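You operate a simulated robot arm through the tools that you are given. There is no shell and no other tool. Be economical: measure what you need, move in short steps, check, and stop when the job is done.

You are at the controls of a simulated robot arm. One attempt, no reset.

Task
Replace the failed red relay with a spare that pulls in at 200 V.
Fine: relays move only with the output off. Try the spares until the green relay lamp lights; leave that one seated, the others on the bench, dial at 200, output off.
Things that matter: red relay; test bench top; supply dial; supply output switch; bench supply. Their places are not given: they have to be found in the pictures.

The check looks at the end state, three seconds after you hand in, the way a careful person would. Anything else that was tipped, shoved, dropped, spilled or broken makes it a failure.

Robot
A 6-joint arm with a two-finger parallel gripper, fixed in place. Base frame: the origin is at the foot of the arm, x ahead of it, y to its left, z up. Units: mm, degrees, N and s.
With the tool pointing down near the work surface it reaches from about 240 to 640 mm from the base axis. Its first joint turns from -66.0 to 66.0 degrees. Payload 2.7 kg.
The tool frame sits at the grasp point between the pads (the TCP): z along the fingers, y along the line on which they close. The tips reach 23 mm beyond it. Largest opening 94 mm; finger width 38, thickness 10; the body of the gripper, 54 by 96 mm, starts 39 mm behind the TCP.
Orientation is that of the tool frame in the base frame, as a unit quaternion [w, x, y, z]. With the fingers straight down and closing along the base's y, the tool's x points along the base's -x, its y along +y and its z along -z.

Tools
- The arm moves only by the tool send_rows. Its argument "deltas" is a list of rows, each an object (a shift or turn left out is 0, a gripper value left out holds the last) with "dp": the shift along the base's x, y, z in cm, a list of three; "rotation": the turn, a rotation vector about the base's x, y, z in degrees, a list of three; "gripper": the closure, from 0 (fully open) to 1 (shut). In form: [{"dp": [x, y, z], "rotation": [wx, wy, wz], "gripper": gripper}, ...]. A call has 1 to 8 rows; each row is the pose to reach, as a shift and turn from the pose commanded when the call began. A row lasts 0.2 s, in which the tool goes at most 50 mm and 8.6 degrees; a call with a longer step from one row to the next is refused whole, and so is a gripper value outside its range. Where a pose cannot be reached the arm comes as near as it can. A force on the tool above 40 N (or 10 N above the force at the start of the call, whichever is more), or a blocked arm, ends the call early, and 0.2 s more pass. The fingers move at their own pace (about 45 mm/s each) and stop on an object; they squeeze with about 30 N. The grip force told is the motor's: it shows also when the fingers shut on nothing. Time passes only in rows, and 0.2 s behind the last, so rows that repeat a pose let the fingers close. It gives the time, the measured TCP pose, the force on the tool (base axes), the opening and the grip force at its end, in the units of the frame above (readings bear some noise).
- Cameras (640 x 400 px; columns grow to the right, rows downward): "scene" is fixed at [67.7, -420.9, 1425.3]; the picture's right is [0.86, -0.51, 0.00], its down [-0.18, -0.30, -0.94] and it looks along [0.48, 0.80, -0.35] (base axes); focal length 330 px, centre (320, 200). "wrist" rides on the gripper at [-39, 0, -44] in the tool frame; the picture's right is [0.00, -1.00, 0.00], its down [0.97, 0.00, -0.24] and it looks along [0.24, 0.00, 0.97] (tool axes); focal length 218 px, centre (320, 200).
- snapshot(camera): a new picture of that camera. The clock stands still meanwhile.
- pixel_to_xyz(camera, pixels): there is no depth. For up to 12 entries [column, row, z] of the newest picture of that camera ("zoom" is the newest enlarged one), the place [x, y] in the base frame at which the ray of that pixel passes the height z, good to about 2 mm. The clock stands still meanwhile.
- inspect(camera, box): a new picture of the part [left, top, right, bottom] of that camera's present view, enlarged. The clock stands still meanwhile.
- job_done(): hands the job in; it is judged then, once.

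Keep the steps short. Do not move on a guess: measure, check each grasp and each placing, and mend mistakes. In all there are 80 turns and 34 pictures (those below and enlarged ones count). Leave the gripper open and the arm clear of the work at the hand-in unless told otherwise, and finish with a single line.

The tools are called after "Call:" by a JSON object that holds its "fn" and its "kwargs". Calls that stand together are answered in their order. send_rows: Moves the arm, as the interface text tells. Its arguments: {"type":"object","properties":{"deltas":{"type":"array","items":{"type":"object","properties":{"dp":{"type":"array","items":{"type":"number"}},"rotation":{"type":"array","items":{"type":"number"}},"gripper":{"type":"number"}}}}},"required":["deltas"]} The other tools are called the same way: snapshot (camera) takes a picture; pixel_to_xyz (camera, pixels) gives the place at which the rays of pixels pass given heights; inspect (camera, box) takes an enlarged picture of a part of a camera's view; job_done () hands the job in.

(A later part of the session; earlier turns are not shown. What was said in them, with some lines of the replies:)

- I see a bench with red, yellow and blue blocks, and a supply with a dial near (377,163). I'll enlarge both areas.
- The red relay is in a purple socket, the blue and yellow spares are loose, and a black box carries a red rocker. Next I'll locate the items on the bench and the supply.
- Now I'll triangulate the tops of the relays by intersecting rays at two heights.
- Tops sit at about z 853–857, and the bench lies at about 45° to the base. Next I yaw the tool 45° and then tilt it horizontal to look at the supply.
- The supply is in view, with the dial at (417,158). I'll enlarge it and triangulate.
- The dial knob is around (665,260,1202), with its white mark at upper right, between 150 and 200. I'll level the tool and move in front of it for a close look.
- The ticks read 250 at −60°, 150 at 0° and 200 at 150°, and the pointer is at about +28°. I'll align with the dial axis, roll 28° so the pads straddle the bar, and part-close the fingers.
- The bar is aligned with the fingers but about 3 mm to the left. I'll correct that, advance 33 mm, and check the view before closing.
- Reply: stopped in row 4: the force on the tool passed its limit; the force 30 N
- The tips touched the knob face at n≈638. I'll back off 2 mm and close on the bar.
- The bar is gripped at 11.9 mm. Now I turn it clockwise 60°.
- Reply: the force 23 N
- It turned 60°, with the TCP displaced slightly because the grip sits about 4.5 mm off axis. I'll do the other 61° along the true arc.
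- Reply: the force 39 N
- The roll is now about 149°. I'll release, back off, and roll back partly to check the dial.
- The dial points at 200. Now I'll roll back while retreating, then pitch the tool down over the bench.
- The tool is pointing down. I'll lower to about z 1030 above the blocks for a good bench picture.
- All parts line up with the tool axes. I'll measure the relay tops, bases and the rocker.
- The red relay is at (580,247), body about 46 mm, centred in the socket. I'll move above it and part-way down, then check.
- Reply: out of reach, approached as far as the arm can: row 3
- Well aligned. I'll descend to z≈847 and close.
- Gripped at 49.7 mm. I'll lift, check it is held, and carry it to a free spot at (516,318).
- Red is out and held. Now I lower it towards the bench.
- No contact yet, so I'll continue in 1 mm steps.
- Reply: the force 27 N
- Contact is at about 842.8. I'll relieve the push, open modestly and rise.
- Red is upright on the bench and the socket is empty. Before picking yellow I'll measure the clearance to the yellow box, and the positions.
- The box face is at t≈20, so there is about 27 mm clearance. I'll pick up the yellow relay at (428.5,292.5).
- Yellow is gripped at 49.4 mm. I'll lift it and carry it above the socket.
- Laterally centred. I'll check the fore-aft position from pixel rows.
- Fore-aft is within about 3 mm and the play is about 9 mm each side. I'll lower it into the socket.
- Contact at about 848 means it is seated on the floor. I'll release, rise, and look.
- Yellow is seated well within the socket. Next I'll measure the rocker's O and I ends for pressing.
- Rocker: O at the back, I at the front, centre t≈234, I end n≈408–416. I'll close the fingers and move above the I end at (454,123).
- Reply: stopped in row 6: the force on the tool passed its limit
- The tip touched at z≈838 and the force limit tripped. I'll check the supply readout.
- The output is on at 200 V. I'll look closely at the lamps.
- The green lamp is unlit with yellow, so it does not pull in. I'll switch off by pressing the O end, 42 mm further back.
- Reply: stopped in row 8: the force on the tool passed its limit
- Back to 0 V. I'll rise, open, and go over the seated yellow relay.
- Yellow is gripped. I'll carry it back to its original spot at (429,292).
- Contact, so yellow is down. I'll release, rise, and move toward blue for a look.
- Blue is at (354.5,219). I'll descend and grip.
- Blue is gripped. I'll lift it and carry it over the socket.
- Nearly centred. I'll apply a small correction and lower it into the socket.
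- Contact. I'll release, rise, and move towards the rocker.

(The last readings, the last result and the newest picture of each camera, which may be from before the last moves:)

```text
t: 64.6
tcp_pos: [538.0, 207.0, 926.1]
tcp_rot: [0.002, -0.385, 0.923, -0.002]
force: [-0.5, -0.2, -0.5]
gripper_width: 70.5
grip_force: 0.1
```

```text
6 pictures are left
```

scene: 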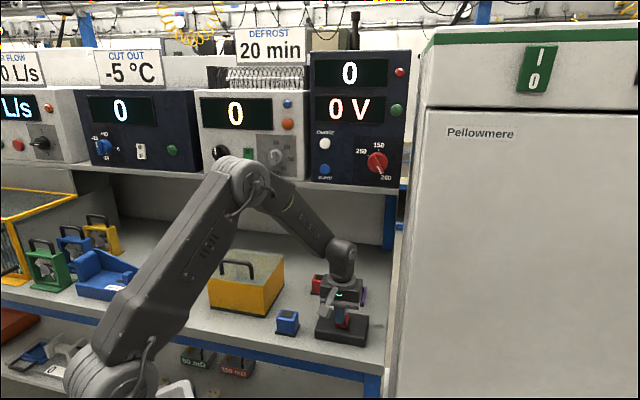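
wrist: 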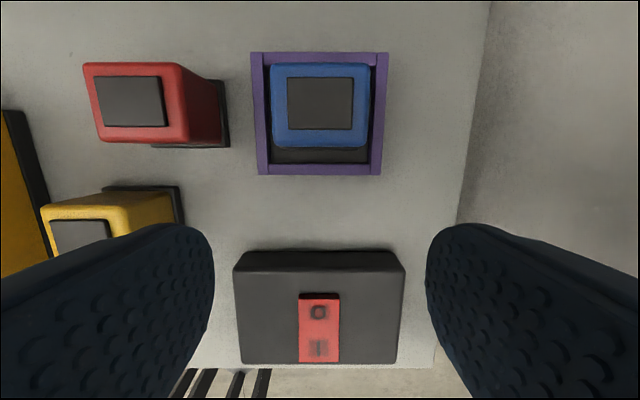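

Blue is seated. I'll close the fingers and press the I end again at (455,125).

Call:
{"fn": "send_rows", "kwargs": {"deltas": [{"dp": [-3, -3, 0], "gripper": 1}, {"dp": [-6, -6, 0]}, {"dp": [-8.35, -8.25, 0]}, {"dp": [-8.35, -8.25, 0]}, {"dp": [-8.35, -8.25, -2]}, {"dp": [-8.35, -8.25, -5]}, {"dp": [-8.35, -8.25, -5]}]}}

Call:
{"fn": "send_rows", "kwargs": {"deltas": [{"dp": [0, 0, -0.8]}, {"dp": [0, 0, -1.1]}, {"dp": [0, 0, -1.3]}, {"dp": [0, 0, -1.5]}, {"dp": [0, 0, -1.7]}, {"dp": [0, 0, -1.9]}, {"dp": [0, 0, -2.1]}]}}

Call:
{"fn": "send_rows", "kwargs": {"deltas": [{"dp": [0, 0, 2]}, {"dp": [0, 0, 4]}, {"dp": [0, 0, 4]}]}}

Call:
{"fn": "inspect", "kwargs": {"camera": "scene", "box": [300, 40, 420, 190]}}

```text
t: 66.2
tcp_pos: [456.5, 125.3, 876.8]
tcp_rot: [0.002, -0.385, 0.923, -0.001]
force: [-0.3, -0.3, -0.1]
gripper_width: 0.2
grip_force: 29.5
```

```text
t: 67.6
tcp_pos: [456.5, 125.9, 861.5]
tcp_rot: [0.005, -0.385, 0.923, -0.001]
force: [-3.0, -0.3, 5.0]
gripper_width: 0.0
grip_force: 29.9
stopped in row 6: the force on the tool passed its limit (the readings are from after the stop); the commanded pose is now the measured one
```

```text
t: 68.4
tcp_pos: [457.4, 124.9, 902.2]
tcp_rot: [0.004, -0.384, 0.923, -0.001]
force: [0.0, 0.3, -0.2]
gripper_width: 0.0
grip_force: 29.9
```

```text
2.67 times, centred on (360, 115) of scene
```

zoom: 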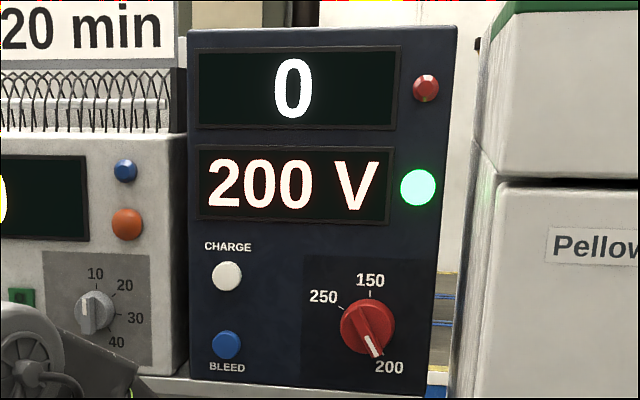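

The green lamp is lit with blue. Now I'll switch the output off.

Call:
{"fn": "send_rows", "kwargs": {"deltas": [{"dp": [2.85, 3.0, 0]}, {"dp": [2.85, 3.0, -2]}, {"dp": [2.85, 3.0, -3.3]}, {"dp": [2.85, 3.0, -3.6]}, {"dp": [2.85, 3.0, -3.8]}, {"dp": [2.85, 3.0, -4.0]}, {"dp": [2.85, 3.0, -4.2]}, {"dp": [2.85, 3.0, -4.4]}]}}

Call:
{"fn": "send_rows", "kwargs": {"deltas": [{"dp": [0, 0, 2]}, {"dp": [-2, -2, 6], "gripper": 0}, {"dp": [-4, -4, 10]}, {"dp": [-6, -6, 13]}, {"dp": [-8, -8, 15]}, {"dp": [-8, -8, 15]}]}}

Call:
{"fn": "inspect", "kwargs": {"camera": "scene", "box": [260, 40, 420, 365]}}

```text
t: 70.2
tcp_pos: [486.7, 156.0, 862.0]
tcp_rot: [0.006, -0.386, 0.923, -0.001]
force: [-0.4, 0.3, 4.1]
gripper_width: 0.1
grip_force: 30.6
stopped in row 8: the force on the tool passed its limit (the readings are from after the stop); the commanded pose is now the measured one
```

```text
t: 71.5
tcp_pos: [406.5, 76.6, 1012.3]
tcp_rot: [0.007, -0.385, 0.923, -0.001]
force: [0.7, 0.8, 0.1]
gripper_width: 93.8
grip_force: 0.0
```

```text
1.23 times, centred on (340, 202) of scene
```

zoom: 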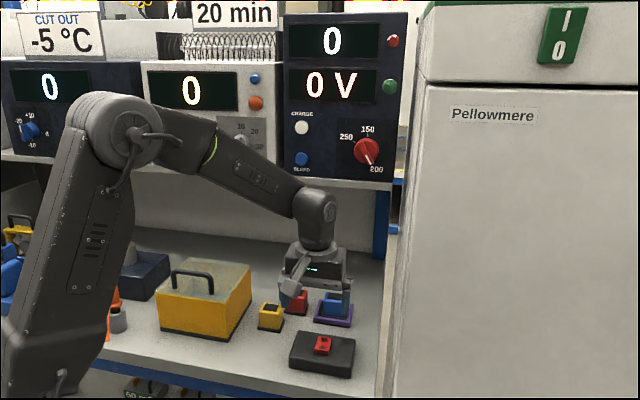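

The readout is 0 V, the dial is at 200, blue is seated, red and yellow are on the bench, and the gripper is open and clear. Handing in.

Call:
{"fn": "job_done", "kwargs": {}}

```text
The job is handed in.
```

The blue relay lit the green lamp at 200 V and is seated in the socket; red and yellow stand on the bench, the dial is at 200, and the output is off.
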